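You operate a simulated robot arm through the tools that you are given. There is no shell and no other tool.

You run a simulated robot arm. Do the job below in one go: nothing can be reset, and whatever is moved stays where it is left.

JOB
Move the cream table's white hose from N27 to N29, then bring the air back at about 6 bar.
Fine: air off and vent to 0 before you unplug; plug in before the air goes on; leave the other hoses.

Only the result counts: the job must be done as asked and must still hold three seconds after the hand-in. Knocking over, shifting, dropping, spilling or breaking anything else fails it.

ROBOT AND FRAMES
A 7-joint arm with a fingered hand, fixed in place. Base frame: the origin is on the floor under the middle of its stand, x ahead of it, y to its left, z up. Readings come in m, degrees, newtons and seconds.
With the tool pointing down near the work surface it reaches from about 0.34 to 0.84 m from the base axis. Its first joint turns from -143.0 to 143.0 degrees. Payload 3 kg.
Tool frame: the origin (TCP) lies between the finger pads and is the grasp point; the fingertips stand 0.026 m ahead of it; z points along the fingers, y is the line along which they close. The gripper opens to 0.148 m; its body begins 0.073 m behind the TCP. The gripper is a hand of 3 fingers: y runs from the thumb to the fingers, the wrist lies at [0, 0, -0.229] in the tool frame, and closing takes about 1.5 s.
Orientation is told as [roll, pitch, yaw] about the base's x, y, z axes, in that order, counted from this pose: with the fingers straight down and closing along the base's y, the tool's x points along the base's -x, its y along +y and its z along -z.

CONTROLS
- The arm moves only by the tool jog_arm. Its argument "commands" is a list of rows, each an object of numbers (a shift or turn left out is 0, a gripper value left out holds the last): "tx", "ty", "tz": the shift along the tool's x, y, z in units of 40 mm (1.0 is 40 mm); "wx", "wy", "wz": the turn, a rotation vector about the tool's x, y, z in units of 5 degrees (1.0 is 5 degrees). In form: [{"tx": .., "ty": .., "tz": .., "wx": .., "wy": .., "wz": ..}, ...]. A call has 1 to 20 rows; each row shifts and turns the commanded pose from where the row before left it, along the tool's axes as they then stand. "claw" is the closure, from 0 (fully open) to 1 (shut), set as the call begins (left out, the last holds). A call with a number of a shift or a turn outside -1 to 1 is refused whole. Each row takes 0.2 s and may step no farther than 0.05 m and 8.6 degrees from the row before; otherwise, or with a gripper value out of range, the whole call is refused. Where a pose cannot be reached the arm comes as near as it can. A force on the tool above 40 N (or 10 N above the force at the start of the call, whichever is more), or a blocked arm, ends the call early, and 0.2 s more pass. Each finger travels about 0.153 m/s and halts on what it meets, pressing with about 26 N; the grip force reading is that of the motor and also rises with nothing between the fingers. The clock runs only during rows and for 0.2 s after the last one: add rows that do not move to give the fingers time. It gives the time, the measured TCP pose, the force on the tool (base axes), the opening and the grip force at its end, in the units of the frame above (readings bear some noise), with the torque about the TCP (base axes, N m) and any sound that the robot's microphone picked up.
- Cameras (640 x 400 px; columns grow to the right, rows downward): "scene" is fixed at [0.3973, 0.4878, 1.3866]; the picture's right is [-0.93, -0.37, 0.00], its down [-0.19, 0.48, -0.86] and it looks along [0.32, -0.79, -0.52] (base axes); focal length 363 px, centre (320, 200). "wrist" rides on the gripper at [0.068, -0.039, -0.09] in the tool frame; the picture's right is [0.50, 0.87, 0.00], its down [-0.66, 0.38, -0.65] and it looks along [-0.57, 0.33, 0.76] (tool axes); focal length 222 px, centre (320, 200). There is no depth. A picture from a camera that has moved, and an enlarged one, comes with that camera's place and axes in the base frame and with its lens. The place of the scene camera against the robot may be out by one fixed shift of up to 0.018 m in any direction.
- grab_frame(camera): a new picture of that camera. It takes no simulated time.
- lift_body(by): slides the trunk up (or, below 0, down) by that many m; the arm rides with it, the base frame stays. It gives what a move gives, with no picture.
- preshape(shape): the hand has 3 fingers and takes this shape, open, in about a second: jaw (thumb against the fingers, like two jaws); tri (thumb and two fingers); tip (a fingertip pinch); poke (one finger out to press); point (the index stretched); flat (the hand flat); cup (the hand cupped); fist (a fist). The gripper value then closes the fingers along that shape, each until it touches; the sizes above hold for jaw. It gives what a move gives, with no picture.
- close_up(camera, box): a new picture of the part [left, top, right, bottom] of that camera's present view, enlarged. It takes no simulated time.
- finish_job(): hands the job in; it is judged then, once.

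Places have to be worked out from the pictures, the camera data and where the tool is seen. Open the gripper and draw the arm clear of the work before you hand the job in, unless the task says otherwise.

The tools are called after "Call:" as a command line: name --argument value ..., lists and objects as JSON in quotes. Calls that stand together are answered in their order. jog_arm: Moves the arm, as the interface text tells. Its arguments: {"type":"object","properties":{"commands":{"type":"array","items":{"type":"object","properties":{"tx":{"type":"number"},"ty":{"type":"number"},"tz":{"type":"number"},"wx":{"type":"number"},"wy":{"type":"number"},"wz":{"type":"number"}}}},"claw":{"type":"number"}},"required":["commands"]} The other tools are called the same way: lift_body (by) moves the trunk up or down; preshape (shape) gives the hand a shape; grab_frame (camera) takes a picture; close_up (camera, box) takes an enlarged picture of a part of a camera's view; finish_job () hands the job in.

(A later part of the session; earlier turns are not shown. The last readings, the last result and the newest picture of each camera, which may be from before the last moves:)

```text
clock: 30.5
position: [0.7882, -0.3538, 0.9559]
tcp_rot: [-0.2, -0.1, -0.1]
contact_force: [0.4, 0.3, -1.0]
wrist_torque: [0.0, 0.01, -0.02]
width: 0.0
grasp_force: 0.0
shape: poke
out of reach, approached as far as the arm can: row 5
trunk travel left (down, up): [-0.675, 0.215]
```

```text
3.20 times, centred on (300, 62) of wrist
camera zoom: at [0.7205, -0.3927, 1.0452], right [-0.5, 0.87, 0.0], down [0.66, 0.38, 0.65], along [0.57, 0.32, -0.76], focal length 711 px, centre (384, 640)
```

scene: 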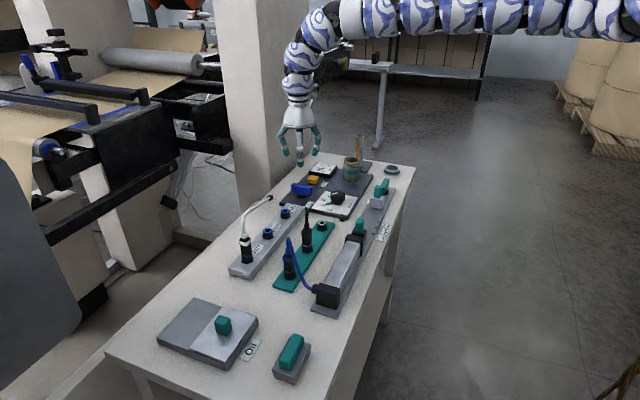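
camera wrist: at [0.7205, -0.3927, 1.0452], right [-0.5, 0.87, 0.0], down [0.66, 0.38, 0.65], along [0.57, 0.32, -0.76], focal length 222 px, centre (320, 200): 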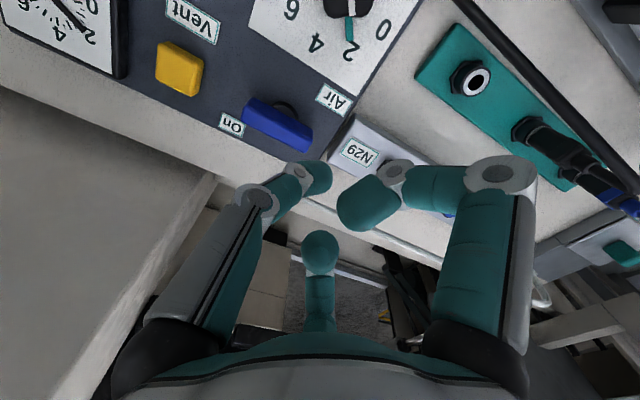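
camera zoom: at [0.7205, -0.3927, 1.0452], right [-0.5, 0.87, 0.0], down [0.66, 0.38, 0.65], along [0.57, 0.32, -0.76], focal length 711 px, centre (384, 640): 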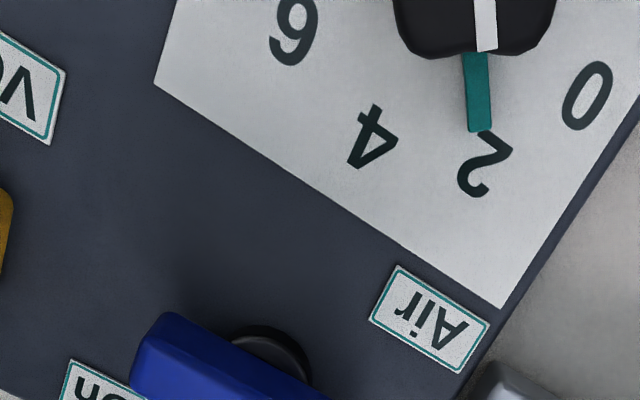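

The lever now lies along y and the gauge still shows ~2 (to be vented). I'll tilt the hand 30° so the wrist stays within reach and move the poking thumb above the yellow Vent button at ≈(0.814, -0.478).

Call:
jog_arm --commands '[{"wx": 1}, {"wx": 1}, {"wx": 1}, {"wx": 1}, {"wx": 1}, {"wx": 1}, {"tx": -0.16, "ty": -0.6, "tz": 0.347}, {"tx": -0.16, "ty": -0.6, "tz": 0.347}, {"tx": -0.16, "ty": -0.6, "tz": 0.347}, {"tx": -0.16, "ty": -0.6, "tz": 0.347}, {}, {}]'

Call:
grab_frame --camera "wrist"

Call:
grab_frame --camera "scene"

```text
clock: 33.1
position: [0.8187, -0.4669, 0.9525]
tcp_rot: [-30.1, -0.2, -0.1]
contact_force: [0.3, 0.7, 0.0]
wrist_torque: [0.01, -0.01, 0.0]
width: 0.0
grasp_force: 0.1
shape: poke
out of reach, approached as far as the arm can: row 1, 2
trunk travel left (down, up): [-0.675, 0.215]
```

```text
taken
camera wrist: at [0.7507, -0.4547, 1.049], right [-0.5, 0.75, -0.44], down [0.65, 0.66, 0.38], along [0.57, -0.1, -0.82], focal length 222 px, centre (320, 200)
```

wrist: 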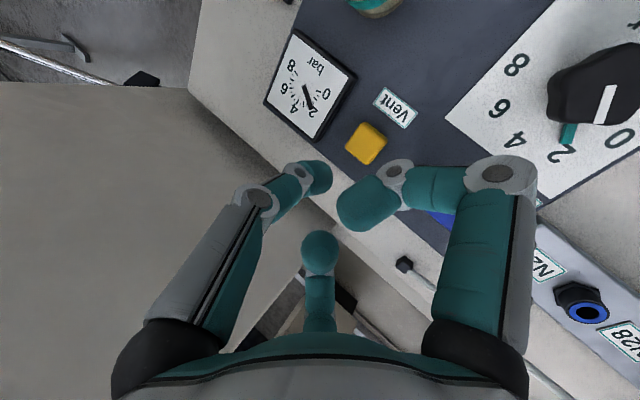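

```text
taken
```

scene: 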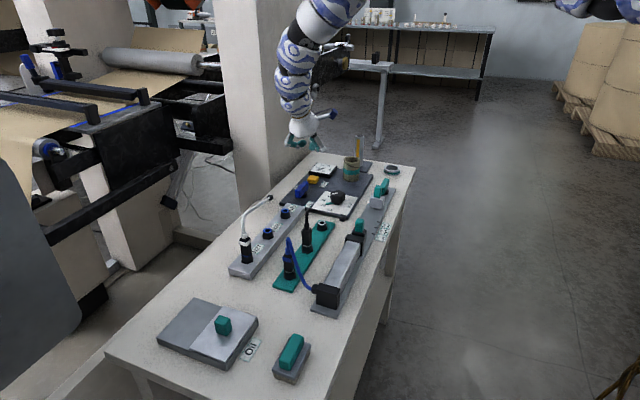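

Good alignment and the gauge is visible from the wrist. I'll check the gauge, then descend to just above the button.

Call:
close_up --camera "wrist" --box '[250, 20, 410, 170]'

Call:
jog_arm --commands '[{"tx": 0.1, "ty": 0.333, "tz": 0.577}, {"ty": 0.333, "tz": 0.577}, {"ty": 0.333, "tz": 0.577}, {}]'

Call:
grab_frame --camera "wrist"

Call:
close_up --camera "scene" --box '[270, 110, 370, 210]'

```text
2.67 times, centred on (330, 95) of wrist
camera zoom: at [0.7507, -0.4547, 1.049], right [-0.5, 0.75, -0.44], down [0.65, 0.66, 0.38], along [0.57, -0.1, -0.82], focal length 592 px, centre (293, 480)
```

zoom: 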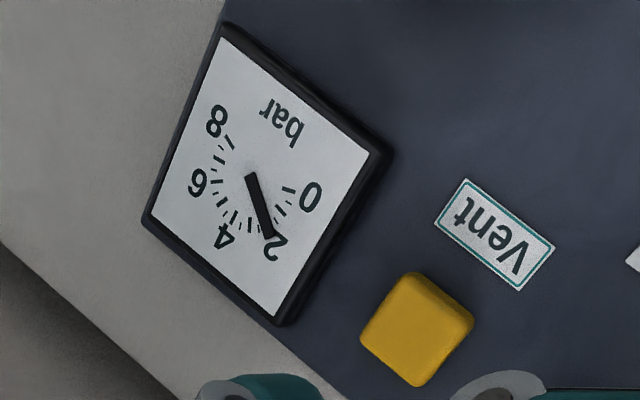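

```text
clock: 34.1
position: [0.815, -0.4677, 0.8714]
tcp_rot: [-30.3, -0.2, -0.1]
contact_force: [0.0, -0.2, -1.1]
wrist_torque: [-0.01, 0.0, 0.03]
width: 0.0
grasp_force: 0.0
shape: poke
trunk travel left (down, up): [-0.675, 0.215]
```

```text
taken
camera wrist: at [0.7471, -0.4548, 0.9689], right [-0.5, 0.75, -0.44], down [0.65, 0.66, 0.38], along [0.57, -0.1, -0.82], focal length 222 px, centre (320, 200)
```

wrist: 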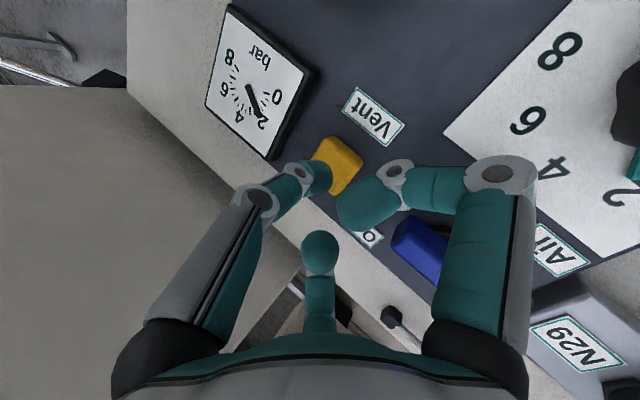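

```text
4.00 times, centred on (320, 160) of scene
camera zoom: at [0.3973, 0.4878, 1.3866], right [-0.93, -0.37, 0.0], down [-0.19, 0.48, -0.86], along [0.32, -0.79, -0.52], focal length 1452 px, centre (320, 360)
```

zoom: 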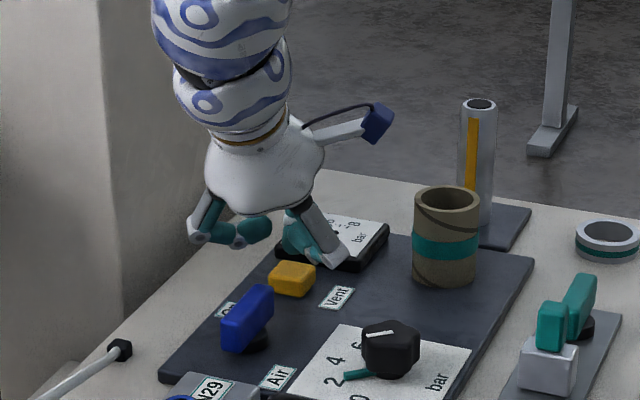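

Thumb tip is right above the button, ~2 cm clearance. I'll press down in small steps watching force.

Call:
jog_arm --commands '[{"ty": 0.05, "tz": 0.0866}, {"ty": 0.05, "tz": 0.0866}, {"ty": 0.05, "tz": 0.0866}, {"ty": 0.05, "tz": 0.0866}, {}]'

Call:
jog_arm --commands '[{"ty": 0.05, "tz": 0.0866}, {}]'

Call:
close_up --camera "wrist" --box '[180, 0, 420, 200]'

```text
clock: 35.3
position: [0.8158, -0.4679, 0.8561]
tcp_rot: [-30.2, -0.1, 0.0]
contact_force: [0.0, 0.0, 0.4]
wrist_torque: [0.0, 0.02, 0.0]
width: 0.0
grasp_force: 0.0
shape: poke
trunk travel left (down, up): [-0.675, 0.215]
```

```text
clock: 35.9
position: [0.8161, -0.4679, 0.8504]
tcp_rot: [-30.2, -0.2, 0.0]
contact_force: [0.0, 0.2, 2.5]
wrist_torque: [-0.04, -0.04, -0.01]
width: 0.0
grasp_force: 0.1
shape: poke
trunk travel left (down, up): [-0.675, 0.215]
heard: click
```

```text
2.00 times, centred on (300, 100) of wrist
camera zoom: at [0.7482, -0.4561, 0.9485], right [-0.5, 0.75, -0.44], down [0.65, 0.66, 0.38], along [0.57, -0.1, -0.82], focal length 444 px, centre (360, 400)
```

zoom: 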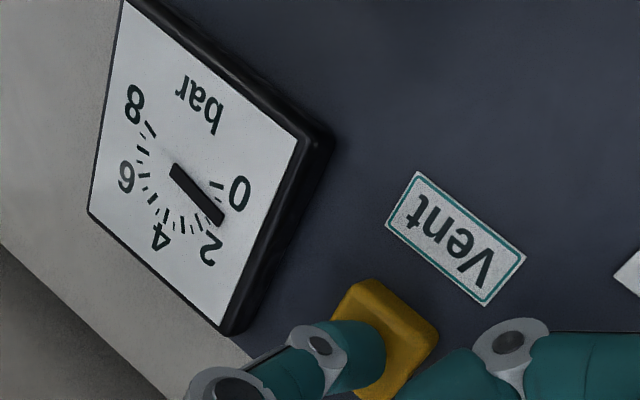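

A click was heard and the needle is falling. I'll hold the button down for about 2 seconds with a slight extra press and recheck.

Call:
jog_arm --commands '[{"ty": 0.02, "tz": 0.035}, {}, {}, {}, {}, {}, {}, {}, {}, {}]'

Call:
close_up --camera "wrist" --box '[180, 0, 420, 200]'

```text
clock: 38.1
position: [0.8163, -0.4679, 0.849]
tcp_rot: [-30.2, -0.2, -0.1]
contact_force: [0.3, -1.2, 2.5]
wrist_torque: [-0.1, -0.02, 0.03]
width: 0.0001
grasp_force: 0.1
shape: poke
trunk travel left (down, up): [-0.675, 0.215]
```

```text
2.00 times, centred on (300, 100) of wrist
camera zoom: at [0.7481, -0.4558, 0.9466], right [-0.5, 0.75, -0.44], down [0.65, 0.66, 0.38], along [0.57, -0.1, -0.82], focal length 444 px, centre (360, 400)
```

zoom: 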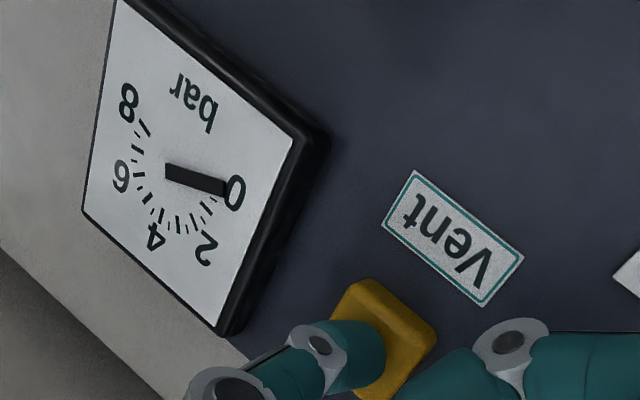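

Gauge is at 0. I'll hold another second, release upward, and verify it stays at 0 (meaning the air is really off).

Call:
jog_arm --commands '[{}, {}, {}, {}, {}]'

Call:
jog_arm --commands '[{"ty": -0.25, "tz": -0.433}, {"ty": -0.333, "tz": -0.577}, {"ty": -0.333, "tz": -0.577}, {}, {}, {}, {}, {}, {}, {}, {}]'

Call:
close_up --camera "wrist" --box '[240, 20, 400, 145]'

Call:
grab_frame --camera "wrist"

```text
clock: 39.3
position: [0.8163, -0.4682, 0.8486]
tcp_rot: [-30.1, -0.2, 0.1]
contact_force: [0.5, -1.2, 3.0]
wrist_torque: [-0.03, 0.04, -0.01]
width: 0.0001
grasp_force: 0.0
shape: poke
trunk travel left (down, up): [-0.675, 0.215]
```

```text
clock: 41.7
position: [0.8158, -0.4673, 0.9228]
tcp_rot: [-30.2, -0.1, 0.0]
contact_force: [0.0, -0.5, -0.1]
wrist_torque: [-0.01, 0.01, 0.02]
width: 0.0
grasp_force: 0.0
shape: poke
trunk travel left (down, up): [-0.675, 0.215]
```

```text
3.20 times, centred on (320, 82) of wrist
camera zoom: at [0.7485, -0.4556, 1.0206], right [-0.5, 0.75, -0.44], down [0.65, 0.66, 0.38], along [0.57, -0.1, -0.82], focal length 711 px, centre (320, 576)
```

zoom: 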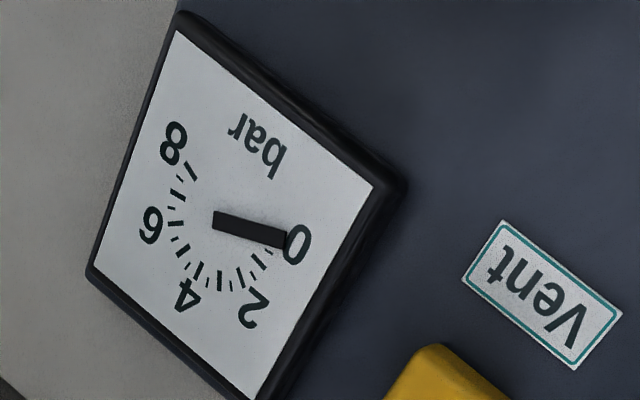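

```text
taken
camera wrist: at [0.7485, -0.4556, 1.0206], right [-0.5, 0.75, -0.44], down [0.65, 0.66, 0.38], along [0.57, -0.1, -0.82], focal length 222 px, centre (320, 200)
```

wrist: 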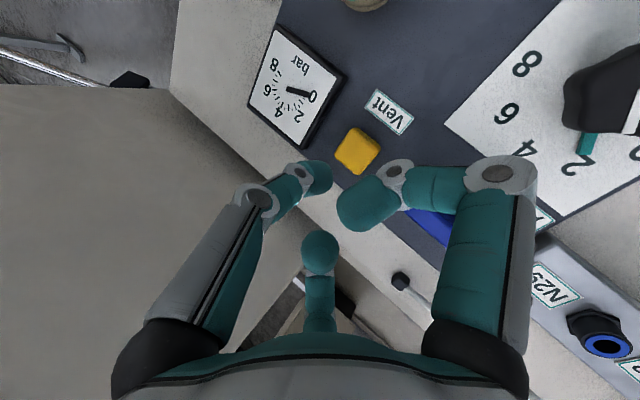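

Gauge stays at 0 after release: air off and vented. Next: raise the trunk slightly, bring the hand back over the middle and untilt, to view the N27 plug and N29.

Call:
lift_body --by 0.07

Call:
jog_arm --commands '[{"tx": 0.4, "ty": 0.722, "tz": -0.417}, {"tx": 0.4, "ty": 0.722, "tz": -0.417}, {"tx": 0.4, "ty": 0.722, "tz": -0.417}, {"tx": 0.4, "ty": 0.722, "tz": -0.417}, {"tx": 0.4, "ty": 0.722, "tz": -0.417}, {"tx": 0.4, "ty": 0.722, "tz": -0.417}, {"wx": -1}, {"wx": -1}, {"wx": -1}, {"wx": -1}, {"wx": -1}, {"wx": -1}, {}]'

Call:
grab_frame --camera "wrist"

Call:
grab_frame --camera "scene"

```text
clock: 42.8
position: [0.8161, -0.468, 0.992]
tcp_rot: [-30.1, -0.1, 0.1]
contact_force: [0.1, 0.1, -0.7]
wrist_torque: [0.0, 0.0, 0.01]
width: 0.0
grasp_force: 0.0
shape: poke
trunk travel left (down, up): [-0.745, 0.145]
```

```text
clock: 45.6
position: [0.7461, -0.2678, 0.94]
tcp_rot: [-0.2, -0.1, 0.1]
contact_force: [-0.2, -0.1, -0.3]
wrist_torque: [-0.01, -0.02, -0.01]
width: 0.0001
grasp_force: 0.1
shape: poke
out of reach, approached as far as the arm can: row 4, 5, 6, 7, 8, 9, 10
trunk travel left (down, up): [-0.745, 0.145]
```

```text
taken
camera wrist: at [0.6783, -0.3054, 1.0304], right [-0.5, 0.87, 0.0], down [0.65, 0.38, 0.65], along [0.57, 0.32, -0.76], focal length 222 px, centre (320, 200)
```

wrist: 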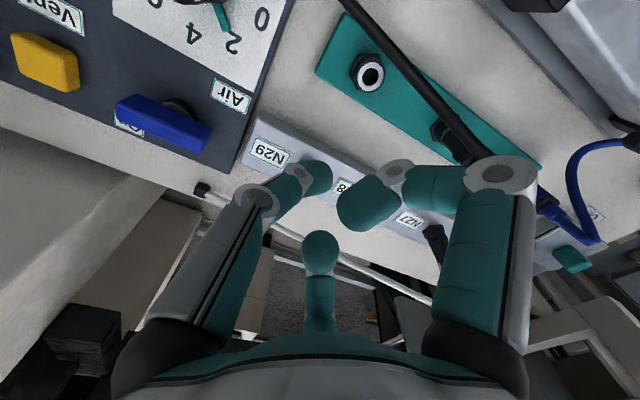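

```text
taken
```

scene: 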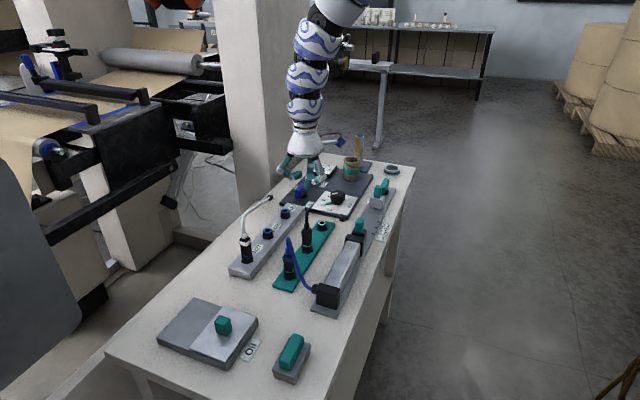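

The arm sagged to z=0.94 where it could not follow. I'll check it can move up now and toward N27 in small steps.

Call:
jog_arm --commands '[{"tz": -0.5}, {"tz": -0.5}, {}]'

Call:
grab_frame --camera "scene"

```text
clock: 46.4
position: [0.7647, -0.2695, 0.9652]
tcp_rot: [-0.2, 0.0, 0.0]
contact_force: [-0.3, 0.8, -0.8]
wrist_torque: [0.0, 0.0, 0.01]
width: 0.0
grasp_force: 0.1
shape: poke
out of reach, approached as far as the arm can: row 1, 2
trunk travel left (down, up): [-0.745, 0.145]
```

```text
taken
```

scene: 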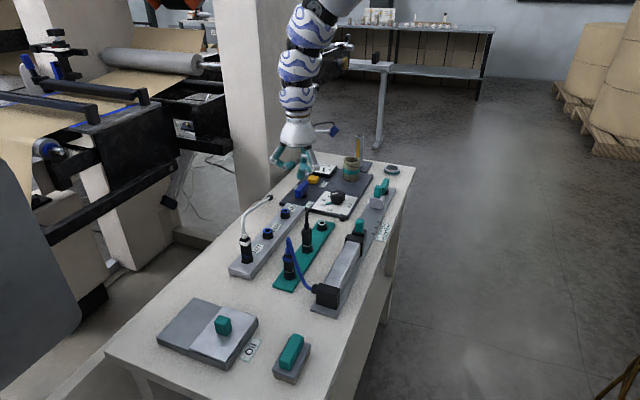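

The arm is at an upward limit in this elbow configuration; raising the trunk lifts the hand without that limit. I'll raise it 0.1 m and then move toward N27 while staying high.

Call:
lift_body --by 0.1

Call:
jog_arm --commands '[{"tz": 0.4}, {"ty": 0.8}, {"ty": 0.8}, {}]'

Call:
grab_frame --camera "scene"

Call:
grab_frame --camera "wrist"

```text
clock: 47.7
position: [0.7667, -0.2701, 1.0644]
tcp_rot: [-0.1, -0.1, 0.0]
contact_force: [0.0, 1.0, 0.3]
wrist_torque: [0.03, 0.01, 0.0]
width: 0.0
grasp_force: 0.1
shape: poke
trunk travel left (down, up): [-0.845, 0.045]
```

```text
clock: 48.7
position: [0.7649, -0.2043, 1.0502]
tcp_rot: [-0.2, 0.1, -0.1]
contact_force: [0.5, 0.3, 0.5]
wrist_torque: [-0.01, -0.01, -0.01]
width: 0.0001
grasp_force: 0.0
shape: poke
trunk travel left (down, up): [-0.845, 0.045]
```

```text
taken
```

scene: 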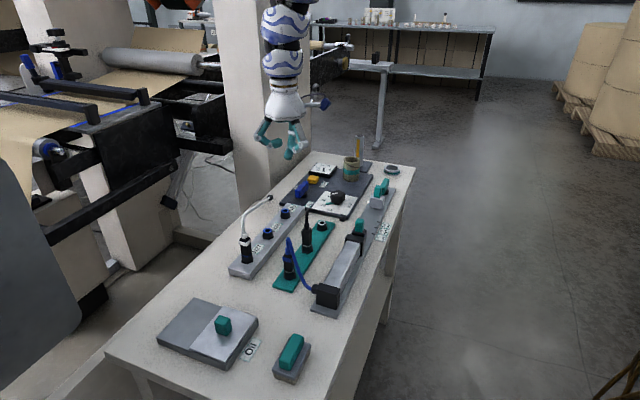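

```text
taken
camera wrist: at [0.6973, -0.2428, 1.1397], right [-0.5, 0.87, 0.0], down [0.66, 0.38, 0.65], along [0.57, 0.32, -0.76], focal length 222 px, centre (320, 200)
```

wrist: 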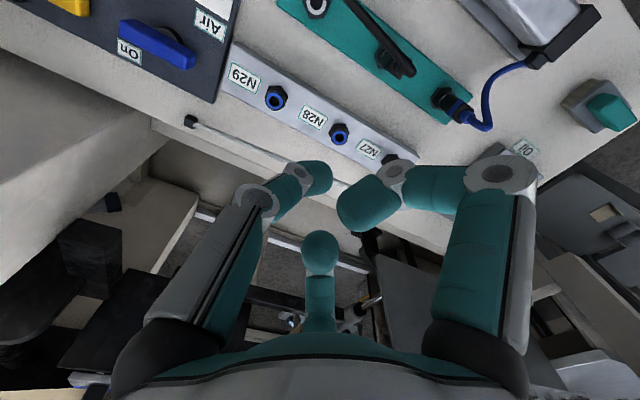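

Reachable now. I'll switch to "tri" (open) and move to a viewing spot looking straight at N27.

Call:
preshape --shape "tri"

Call:
jog_arm --commands '[{"tx": 0.2, "ty": 0.78}, {"tx": 0.2, "ty": 0.78}, {"tx": 0.2, "ty": 0.78}, {}]' --claw 0

Call:
grab_frame --camera "wrist"

Call:
close_up --camera "wrist" --box '[220, 80, 460, 230]'

```text
clock: 49.6
position: [0.7638, -0.2033, 1.0485]
tcp_rot: [-0.3, 0.0, 0.0]
contact_force: [0.8, -0.1, -0.3]
wrist_torque: [-0.02, -0.03, 0.02]
width: 0.1478
grasp_force: 0.0
shape: tri
trunk travel left (down, up): [-0.845, 0.045]
```

```text
clock: 50.6
position: [0.7454, -0.1111, 1.0438]
tcp_rot: [-0.1, 0.1, -0.1]
contact_force: [-0.6, 0.6, -0.1]
wrist_torque: [-0.02, -0.02, 0.01]
width: 0.1478
grasp_force: 0.0
shape: tri
out of reach, approached as far as the arm can: row 2, 3
trunk travel left (down, up): [-0.845, 0.045]
```

```text
taken
camera wrist: at [0.6789, -0.1496, 1.1336], right [-0.5, 0.87, 0.0], down [0.66, 0.38, 0.65], along [0.56, 0.32, -0.76], focal length 222 px, centre (320, 200)
```

wrist: 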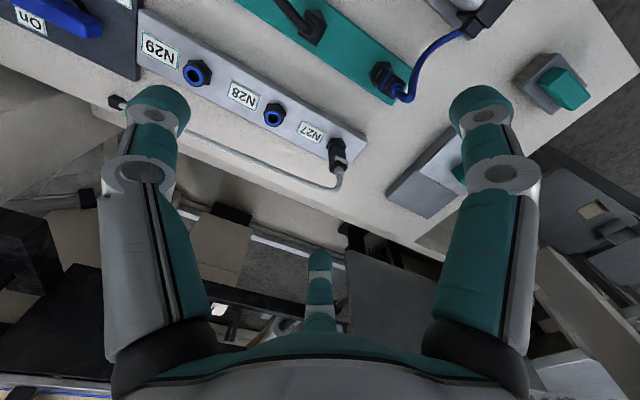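

```text
2.67 times, centred on (340, 155) of wrist
camera zoom: at [0.6789, -0.1496, 1.1336], right [-0.5, 0.87, 0.0], down [0.66, 0.38, 0.65], along [0.56, 0.32, -0.76], focal length 592 px, centre (267, 320)
```

zoom: 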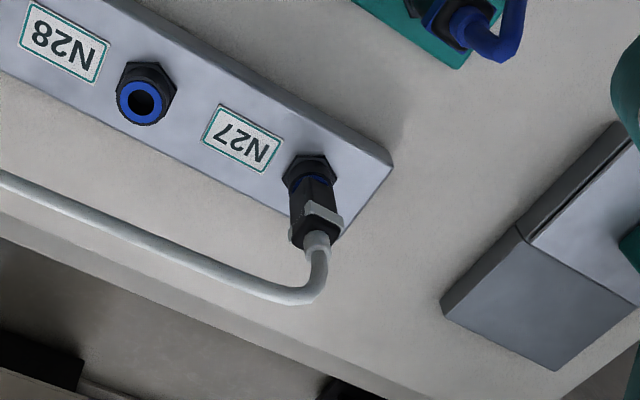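

Clear view: N27 ≈ (0.802, -0.050), N28 ≈ (0.805, -0.149), N29 ≈ (0.803, -0.249), hose rises to z≈0.945 above the plug then runs to -y. I'll approach from the +y side with the hand yawed ~75° and tilted 25°, so the hose passes between the fingers; first move over and yaw at a safe height.

Call:
jog_arm --commands '[{"tx": -0.4, "ty": 0.5, "tz": 0.1}, {"tx": -0.4, "ty": 0.5, "tz": 0.1}, {"tx": -0.35, "ty": 0.6, "tz": 0.1}, {}]'

Call:
jog_arm --commands '[{"wz": -1}, {"wz": -1}, {"wz": -1}, {"wz": -1}, {"wz": -1}, {"wz": -1}, {"wz": -1}, {"wz": -1}, {"wz": -1}, {"wz": -1}, {"wz": -1}, {"wz": -1}, {"wz": -1}, {"wz": -1}, {"wz": -1}, {}]' --claw 0.6

Call:
grab_frame --camera "wrist"

Call:
grab_frame --camera "scene"

```text
clock: 51.6
position: [0.7923, -0.0475, 1.0322]
tcp_rot: [-0.2, -0.1, 0.0]
contact_force: [0.3, -0.3, 0.4]
wrist_torque: [0.0, 0.01, 0.0]
width: 0.1479
grasp_force: 0.1
shape: tri
trunk travel left (down, up): [-0.845, 0.045]
```

```text
clock: 55.0
position: [0.7941, -0.0467, 1.0316]
tcp_rot: [-0.2, 0.2, 75.1]
contact_force: [0.1, -0.8, 0.4]
wrist_torque: [0.01, 0.05, 0.01]
width: 0.0594
grasp_force: 0.1
shape: tri
trunk travel left (down, up): [-0.845, 0.045]
```

```text
taken
camera wrist: at [0.8134, -0.1217, 1.122], right [-0.97, -0.26, 0.0], down [-0.2, 0.73, 0.65], along [-0.17, 0.63, -0.76], focal length 222 px, centre (320, 200)
```

wrist: 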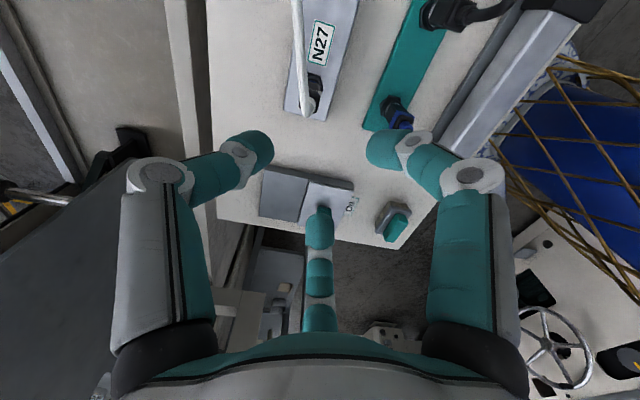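

```text
taken
```

scene: 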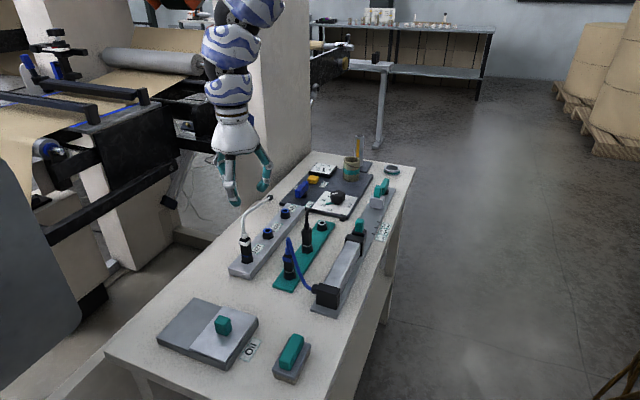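

Yaw 75° reached. Zoom to refine the plug's position from this second viewpoint.

Call:
close_up --camera "wrist" --box '[260, 10, 380, 130]'

Call:
close_up --camera "scene" --box '[210, 160, 310, 290]'

```text
3.33 times, centred on (320, 70) of wrist
camera zoom: at [0.8134, -0.1217, 1.122], right [-0.97, -0.26, 0.0], down [-0.2, 0.73, 0.65], along [-0.17, 0.63, -0.76], focal length 740 px, centre (320, 633)
```

zoom: 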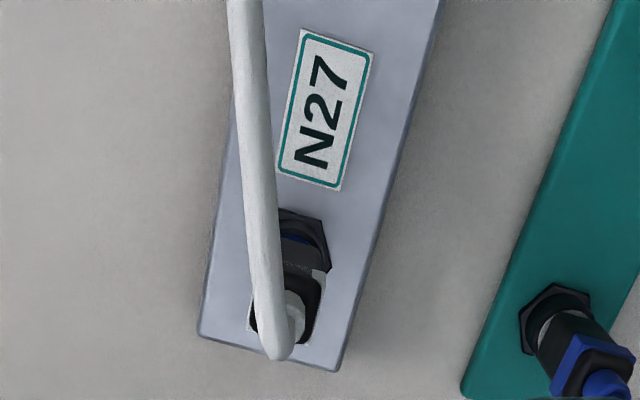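

```text
3.08 times, centred on (260, 225) of scene
camera zoom: at [0.3973, 0.4878, 1.3866], right [-0.93, -0.37, 0.0], down [-0.19, 0.48, -0.86], along [0.32, -0.79, -0.52], focal length 1117 px, centre (505, 123)
```

zoom: 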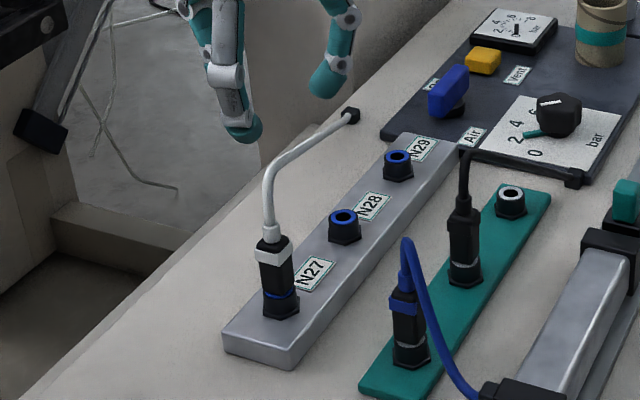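

Plug axis ≈ (0.8015, -0.051), top z≈0.89. Now tilt the hand 25° (palm toward +y), shift over, and lower to a pre-grasp point in line with the plug.

Call:
jog_arm --commands '[{"wx": 0.2588, "wy": 0.966}, {"wx": 0.2588, "wy": 0.966}, {"wx": 0.2588, "wy": 0.966}, {"wx": 0.2588, "wy": 0.966}, {"wx": 0.2588, "wy": 0.966}, {"tx": -0.786, "ty": 0.0165, "tz": -0.3564}, {}]'

Call:
grab_frame --camera "wrist"

Call:
grab_frame --camera "scene"

```text
clock: 56.6
position: [0.7998, -0.014, 1.03]
tcp_rot: [-6.9, 24.3, 73.5]
contact_force: [0.0, 0.7, 0.0]
wrist_torque: [0.01, 0.01, -0.01]
width: 0.0593
grasp_force: 0.0
shape: tri
trunk travel left (down, up): [-0.845, 0.045]
```

```text
taken
camera wrist: at [0.8194, -0.0438, 1.1439], right [-0.97, -0.23, 0.11], down [-0.2, 0.94, 0.28], along [-0.17, 0.25, -0.95], focal length 222 px, centre (320, 200)
```

wrist: 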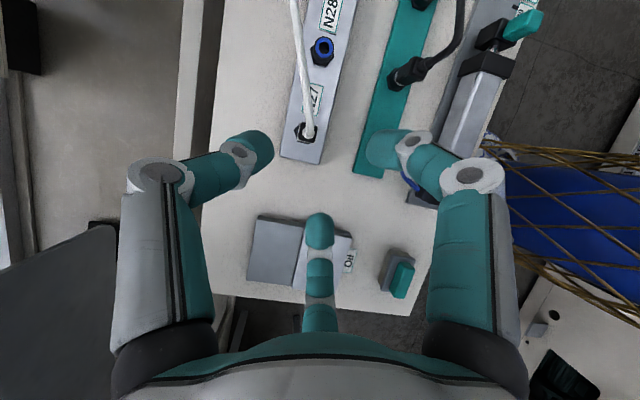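

```text
taken
```

scene: 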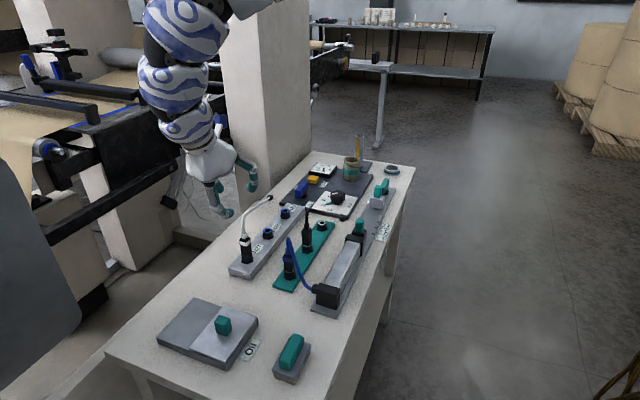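

Tilt achieved. I'll zoom in here for another measurement of N27/N28 before descending.

Call:
close_up --camera "wrist" --box '[270, 0, 370, 160]'

Call:
close_up --camera "scene" --box '[300, 155, 340, 185]'

```text
2.50 times, centred on (320, 80) of wrist
camera zoom: at [0.8194, -0.0438, 1.1439], right [-0.97, -0.23, 0.11], down [-0.2, 0.94, 0.28], along [-0.17, 0.25, -0.95], focal length 555 px, centre (320, 500)
```

zoom: 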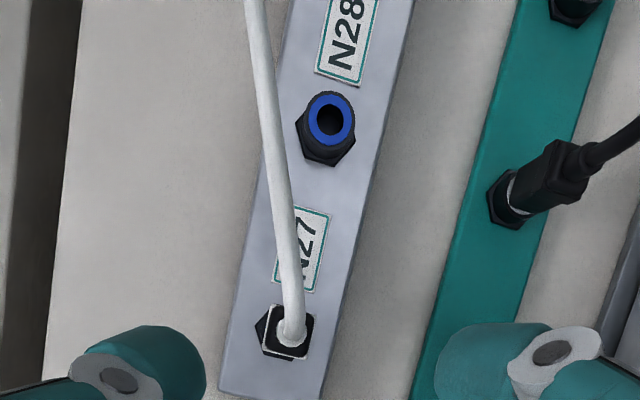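

```text
13.33 times, centred on (320, 170) of scene
camera zoom: at [0.3973, 0.4878, 1.3866], right [-0.93, -0.37, 0.0], down [-0.19, 0.48, -0.86], along [0.32, -0.79, -0.52], focal length 4840 px, centre (320, 600)
```

zoom: 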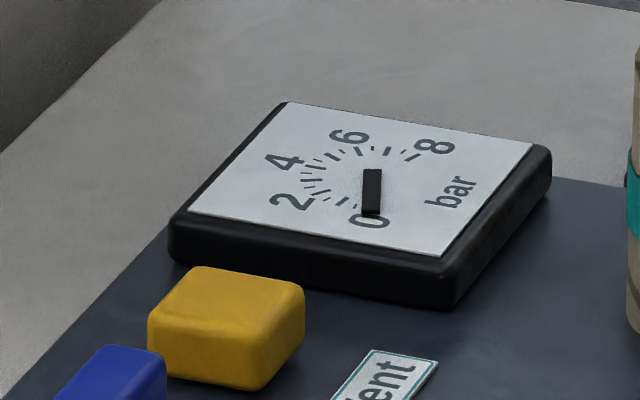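

Gauge confirmed at 0. Averaged plug axis ≈ (0.8035, -0.0495). Lowering to the pre-grasp point along the approach line.

Call:
jog_arm --commands '[{"tx": -0.287, "ty": 0.045, "tz": 0.569}, {"tx": -0.287, "ty": 0.045, "tz": 0.569}, {"tx": -0.287, "ty": 0.045, "tz": 0.569}, {}]'

Call:
grab_frame --camera "wrist"

Call:
close_up --camera "scene" --box '[180, 150, 320, 290]'

```text
clock: 57.6
position: [0.8037, -0.0123, 0.9553]
tcp_rot: [-6.9, 24.3, 73.4]
contact_force: [0.1, 0.5, -1.0]
wrist_torque: [0.01, 0.01, 0.0]
width: 0.0595
grasp_force: 0.1
shape: tri
trunk travel left (down, up): [-0.845, 0.045]
```

```text
taken
camera wrist: at [0.8239, -0.0424, 1.068], right [-0.97, -0.23, 0.11], down [-0.19, 0.94, 0.28], along [-0.17, 0.25, -0.95], focal length 222 px, centre (320, 200)
```

wrist: 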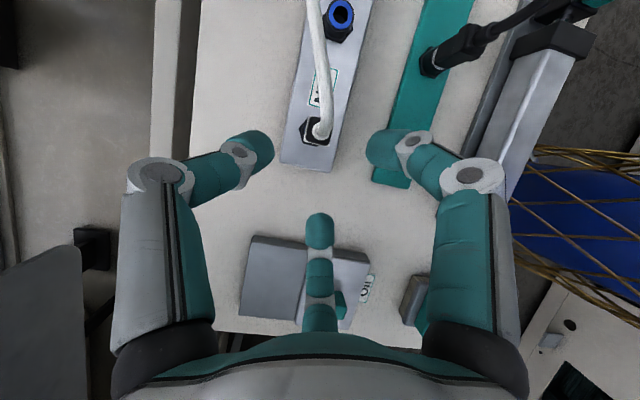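

```text
2.86 times, centred on (250, 220) of scene
camera zoom: at [0.3973, 0.4878, 1.3866], right [-0.93, -0.37, 0.0], down [-0.19, 0.48, -0.86], along [0.32, -0.79, -0.52], focal length 1037 px, centre (520, 143)
```

zoom: 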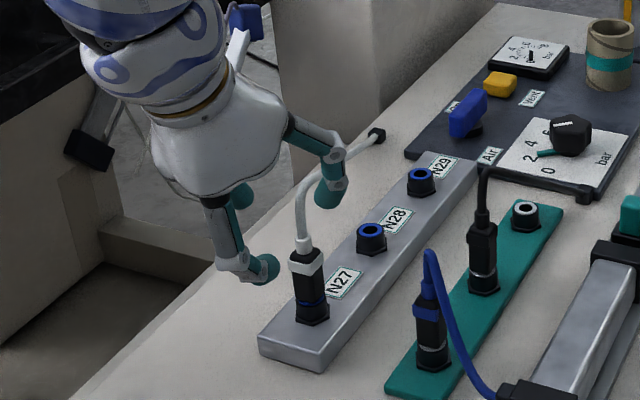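

Plug is lined up along the tool axis. Advancing along the approach direction in two stages.

Call:
jog_arm --commands '[{"tx": -0.007, "tz": 0.456}, {"tx": -0.007, "tz": 0.456}, {"tx": -0.007, "tz": 0.456}, {}]'

Call:
grab_frame --camera "wrist"

Call:
close_up --camera "scene" --box '[190, 180, 310, 290]'

```text
clock: 58.6
position: [0.7928, -0.0215, 0.9318]
tcp_rot: [-6.9, 24.4, 73.6]
contact_force: [0.3, 0.1, -0.4]
wrist_torque: [0.02, -0.01, 0.05]
width: 0.0595
grasp_force: 0.0
shape: tri
out of reach, approached as far as the arm can: row 1, 2, 3
trunk travel left (down, up): [-0.845, 0.045]
```

```text
taken
camera wrist: at [0.8131, -0.0502, 1.0459], right [-0.97, -0.23, 0.11], down [-0.2, 0.94, 0.28], along [-0.17, 0.25, -0.95], focal length 222 px, centre (320, 200)
```

wrist: 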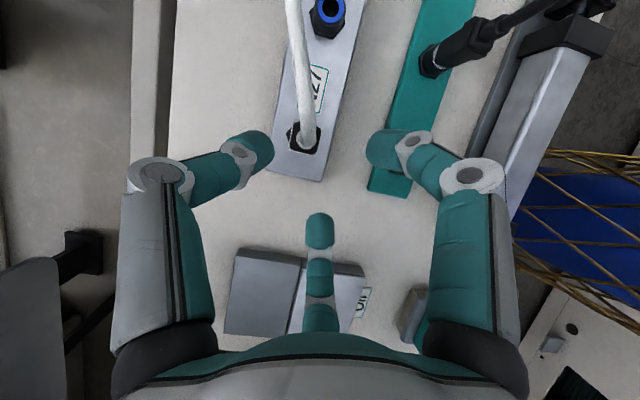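

```text
3.64 times, centred on (250, 235) of scene
camera zoom: at [0.3973, 0.4878, 1.3866], right [-0.93, -0.37, 0.0], down [-0.19, 0.48, -0.86], along [0.32, -0.79, -0.52], focal length 1320 px, centre (574, 73)
```

zoom: 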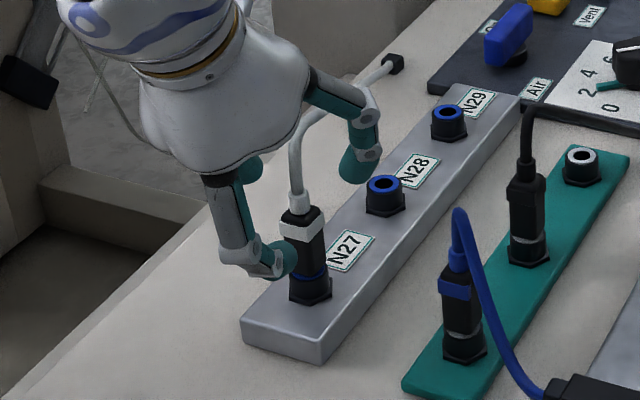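

This trunk height limits the downward reach. I'll back off upward to ~1.03, lower the trunk by 0.08 m, then redo the approach.

Call:
jog_arm --commands '[{"tx": 0.028, "ty": -0.29, "tz": -0.78}, {"tx": 0.3575, "ty": -0.096, "tz": -0.793}, {"tx": 0.3575, "ty": -0.096, "tz": -0.793}, {}]'

Call:
lift_body --by -0.08

Call:
grab_frame --camera "wrist"

```text
clock: 59.6
position: [0.805, -0.0125, 1.0349]
tcp_rot: [-6.9, 24.3, 73.4]
contact_force: [0.0, 0.6, 0.1]
wrist_torque: [-0.02, 0.0, -0.02]
width: 0.0591
grasp_force: 0.1
shape: tri
trunk travel left (down, up): [-0.845, 0.045]
```

```text
clock: 60.8
position: [0.8039, -0.0108, 0.9523]
tcp_rot: [-6.9, 24.3, 73.4]
contact_force: [-0.7, 0.5, 0.3]
wrist_torque: [0.03, -0.01, 0.01]
width: 0.0592
grasp_force: 0.0
shape: tri
trunk travel left (down, up): [-0.765, 0.125]
```

```text
taken
camera wrist: at [0.8242, -0.0405, 1.0671], right [-0.97, -0.23, 0.11], down [-0.2, 0.94, 0.28], along [-0.17, 0.25, -0.95], focal length 222 px, centre (320, 200)
```

wrist: 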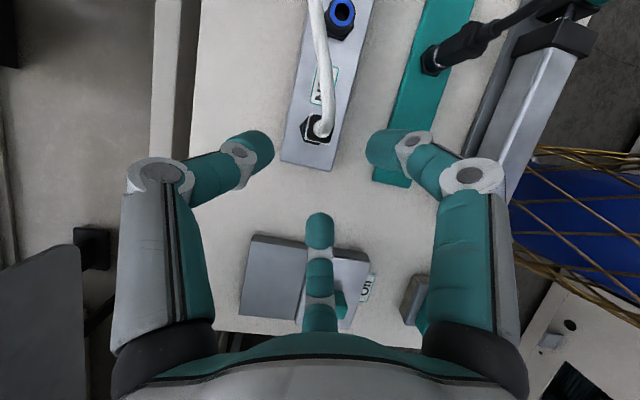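

Back in line at z=0.952 with a lower trunk. Advance part way and check it follows.

Call:
jog_arm --commands '[{"tx": 0.006, "tz": 0.4456}, {"tx": 0.006, "tz": 0.4456}, {"tx": 0.006, "tz": 0.4456}, {}]'

Call:
grab_frame --camera "wrist"

Call:
close_up --camera "scene" --box '[190, 180, 310, 290]'

```text
clock: 61.8
position: [0.8051, -0.0345, 0.9039]
tcp_rot: [-6.9, 24.3, 73.5]
contact_force: [0.1, 0.2, 0.5]
wrist_torque: [0.0, 0.01, -0.02]
width: 0.0592
grasp_force: 0.1
shape: tri
trunk travel left (down, up): [-0.765, 0.125]
```

```text
taken
camera wrist: at [0.8248, -0.0635, 1.0184], right [-0.97, -0.23, 0.11], down [-0.2, 0.94, 0.28], along [-0.17, 0.25, -0.95], focal length 222 px, centre (320, 200)
```

wrist: 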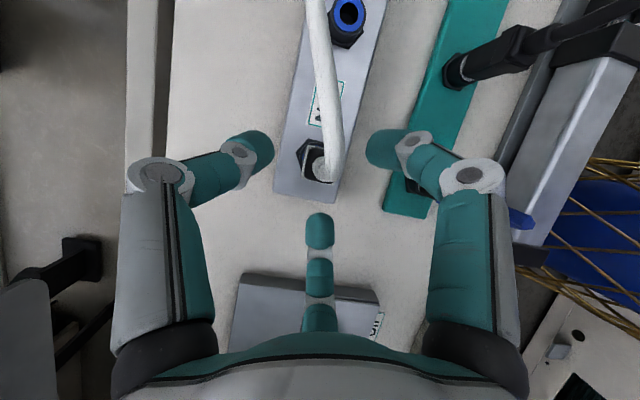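

```text
3.64 times, centred on (250, 235) of scene
camera zoom: at [0.3973, 0.4878, 1.3866], right [-0.93, -0.37, 0.0], down [-0.19, 0.48, -0.86], along [0.32, -0.79, -0.52], focal length 1320 px, centre (574, 73)
```

zoom: 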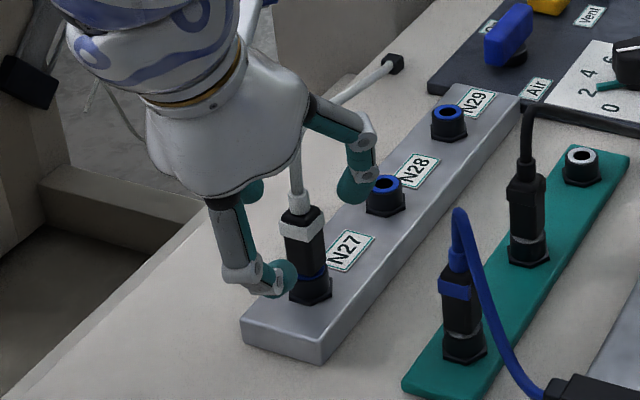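

Tracking well, no contact. Final advance so the plug body sits at the TCP (z≈0.876).

Call:
jog_arm --commands '[{"tx": 0.026, "ty": 0.014, "tz": 0.397}, {"tx": 0.026, "ty": 0.014, "tz": 0.397}, {}]'

Call:
grab_frame --camera "wrist"

Call:
close_up --camera "scene" --box '[200, 190, 300, 290]'

```text
clock: 62.6
position: [0.803, -0.0475, 0.8756]
tcp_rot: [-6.9, 24.4, 73.5]
contact_force: [1.1, -0.2, -0.6]
wrist_torque: [0.02, -0.02, -0.03]
width: 0.0591
grasp_force: 0.1
shape: tri
trunk travel left (down, up): [-0.765, 0.125]
```

```text
taken
camera wrist: at [0.8224, -0.0785, 0.9897], right [-0.97, -0.23, 0.11], down [-0.2, 0.94, 0.28], along [-0.17, 0.25, -0.95], focal length 222 px, centre (320, 200)
```

wrist: 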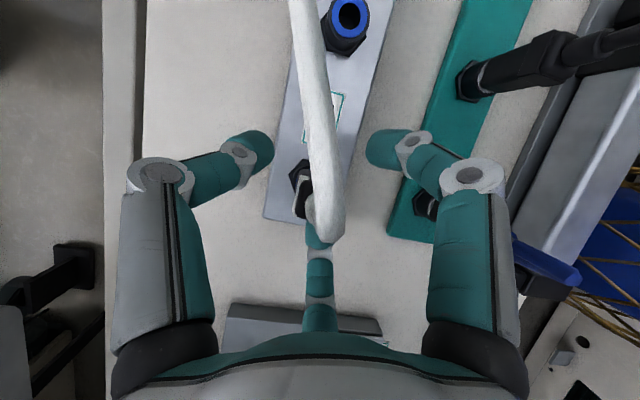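

```text
4.00 times, centred on (250, 240) of scene
camera zoom: at [0.3973, 0.4878, 1.3866], right [-0.93, -0.37, 0.0], down [-0.19, 0.48, -0.86], along [0.32, -0.79, -0.52], focal length 1452 px, centre (600, 40)
```

zoom: 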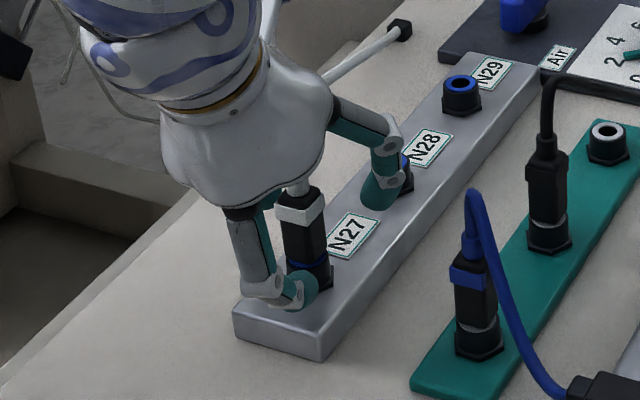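

Finger 2's tip would meet the port's hex at this height, so I'll raise 8 mm and then close on the plug body.

Call:
jog_arm --commands '[{"tx": 0.122, "ty": -0.0457, "tz": -0.16}, {}]'

Call:
jog_arm --commands '[{}, {}, {}, {}, {}, {}]' --claw 1.0

Call:
grab_frame --camera "wrist"

Call:
close_up --camera "scene" --box '[200, 190, 300, 290]'

```text
clock: 63.2
position: [0.8037, -0.0512, 0.8836]
tcp_rot: [-6.9, 24.3, 73.5]
contact_force: [0.2, -0.1, 0.2]
wrist_torque: [0.01, -0.01, -0.01]
width: 0.0591
grasp_force: 0.0
shape: tri
trunk travel left (down, up): [-0.765, 0.125]
```

```text
clock: 64.6
position: [0.8032, -0.0511, 0.8828]
tcp_rot: [-6.9, 24.3, 73.5]
contact_force: [-2.6, 1.9, -4.7]
wrist_torque: [0.34, 0.14, -0.15]
width: 0.0169
grasp_force: 26.5
shape: tri
trunk travel left (down, up): [-0.765, 0.125]
```

```text
taken
camera wrist: at [0.8232, -0.0809, 0.9977], right [-0.97, -0.23, 0.11], down [-0.2, 0.94, 0.28], along [-0.17, 0.25, -0.95], focal length 222 px, centre (320, 200)
```

wrist: 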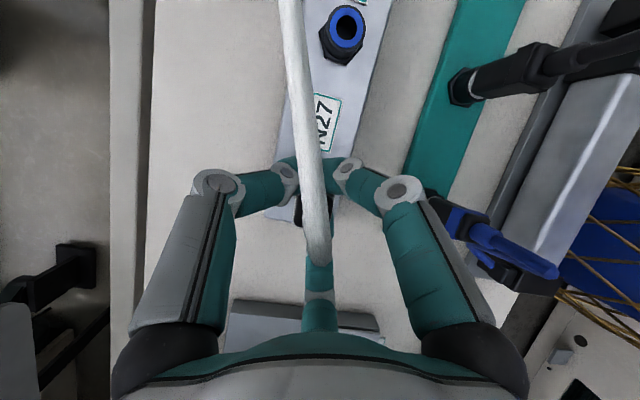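

```text
4.00 times, centred on (250, 240) of scene
camera zoom: at [0.3973, 0.4878, 1.3866], right [-0.93, -0.37, 0.0], down [-0.19, 0.48, -0.86], along [0.32, -0.79, -0.52], focal length 1452 px, centre (600, 40)
```

zoom: 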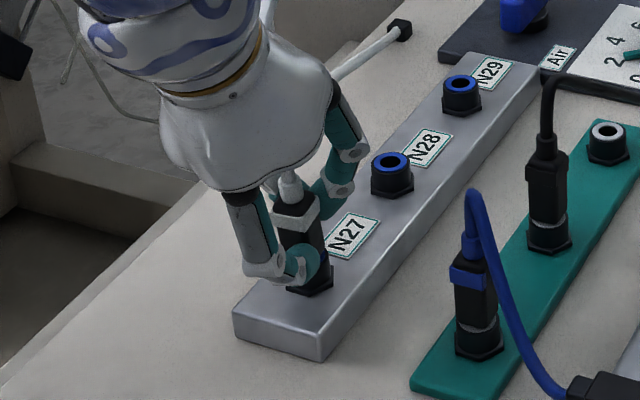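

Gripped at 17 mm width with 26 N. Now pull straight up in small steps and watch the force.

Call:
jog_arm --commands '[{"tx": 0.051, "ty": -0.0137, "tz": -0.1133}, {"tx": 0.051, "ty": -0.0137, "tz": -0.1133}, {"tx": 0.051, "ty": -0.0137, "tz": -0.1133}, {}]'

Call:
close_up --camera "scene" --box '[200, 190, 300, 290]'

```text
clock: 65.6
position: [0.804, -0.0514, 0.8994]
tcp_rot: [-6.9, 24.4, 73.5]
contact_force: [-1.0, -0.6, 0.2]
wrist_torque: [0.03, 0.0, 0.01]
width: 0.0156
grasp_force: 26.0
shape: tri
trunk travel left (down, up): [-0.765, 0.125]
```

```text
4.00 times, centred on (250, 240) of scene
camera zoom: at [0.3973, 0.4878, 1.3866], right [-0.93, -0.37, 0.0], down [-0.19, 0.48, -0.86], along [0.32, -0.79, -0.52], focal length 1452 px, centre (600, 40)
```

zoom: 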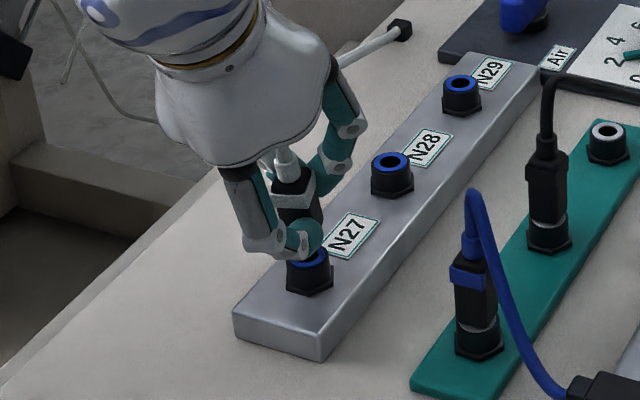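

The plug came free easily and is held. I'll lift another ~5 cm and check how it sits in the grip.

Call:
jog_arm --commands '[{"tx": 0.17, "ty": -0.0456, "tz": -0.3775}, {"tx": 0.17, "ty": -0.0456, "tz": -0.3775}, {"tx": 0.17, "ty": -0.0456, "tz": -0.3775}, {}]'

Call:
grab_frame --camera "wrist"

Call:
close_up --camera "scene" --box '[200, 170, 300, 270]'

Call:
close_up --camera "wrist" --box '[260, 120, 380, 270]'

```text
clock: 66.6
position: [0.8027, -0.0513, 0.9497]
tcp_rot: [-6.8, 24.3, 73.4]
contact_force: [-0.7, -0.1, -0.5]
wrist_torque: [0.01, 0.0, 0.0]
width: 0.0155
grasp_force: 25.6
shape: tri
trunk travel left (down, up): [-0.765, 0.125]
```

```text
taken
camera wrist: at [0.8226, -0.0807, 1.0637], right [-0.97, -0.23, 0.11], down [-0.2, 0.94, 0.28], along [-0.17, 0.25, -0.95], focal length 222 px, centre (320, 200)
```

wrist: 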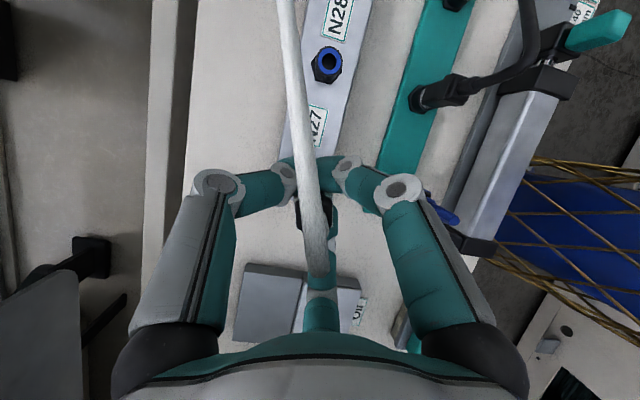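

```text
4.00 times, centred on (250, 220) of scene
camera zoom: at [0.3973, 0.4878, 1.3866], right [-0.93, -0.37, 0.0], down [-0.19, 0.48, -0.86], along [0.32, -0.79, -0.52], focal length 1452 px, centre (600, 120)
```

zoom: 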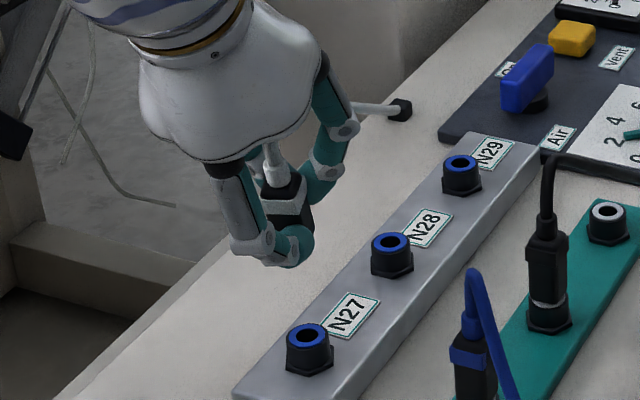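

```text
2.67 times, centred on (320, 195) of wrist
camera zoom: at [0.8226, -0.0807, 1.0637], right [-0.97, -0.23, 0.11], down [-0.2, 0.94, 0.28], along [-0.17, 0.25, -0.95], focal length 592 px, centre (320, 213)
```

zoom: 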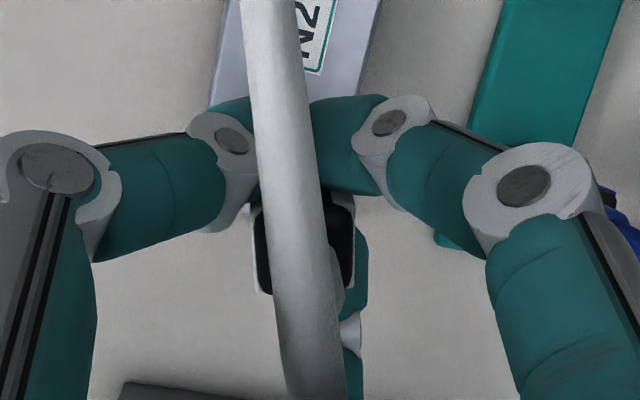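

I'll look closer at the held plug's orientation.

Call:
close_up --camera "scene" --box '[245, 195, 295, 245]'

```text
8.00 times, centred on (270, 220) of scene
camera zoom: at [0.3973, 0.4878, 1.3866], right [-0.93, -0.37, 0.0], down [-0.19, 0.48, -0.86], along [0.32, -0.79, -0.52], focal length 2904 px, centre (720, 40)
```

zoom: 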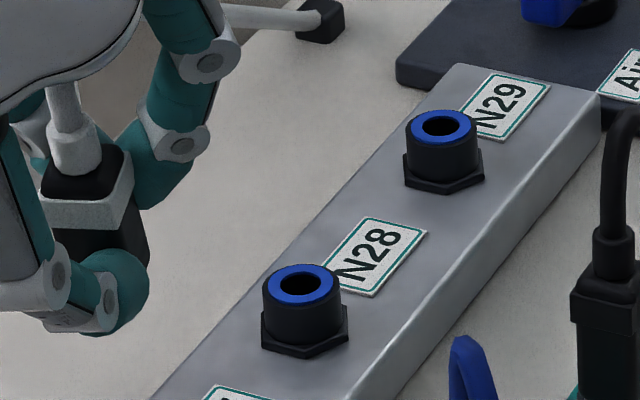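

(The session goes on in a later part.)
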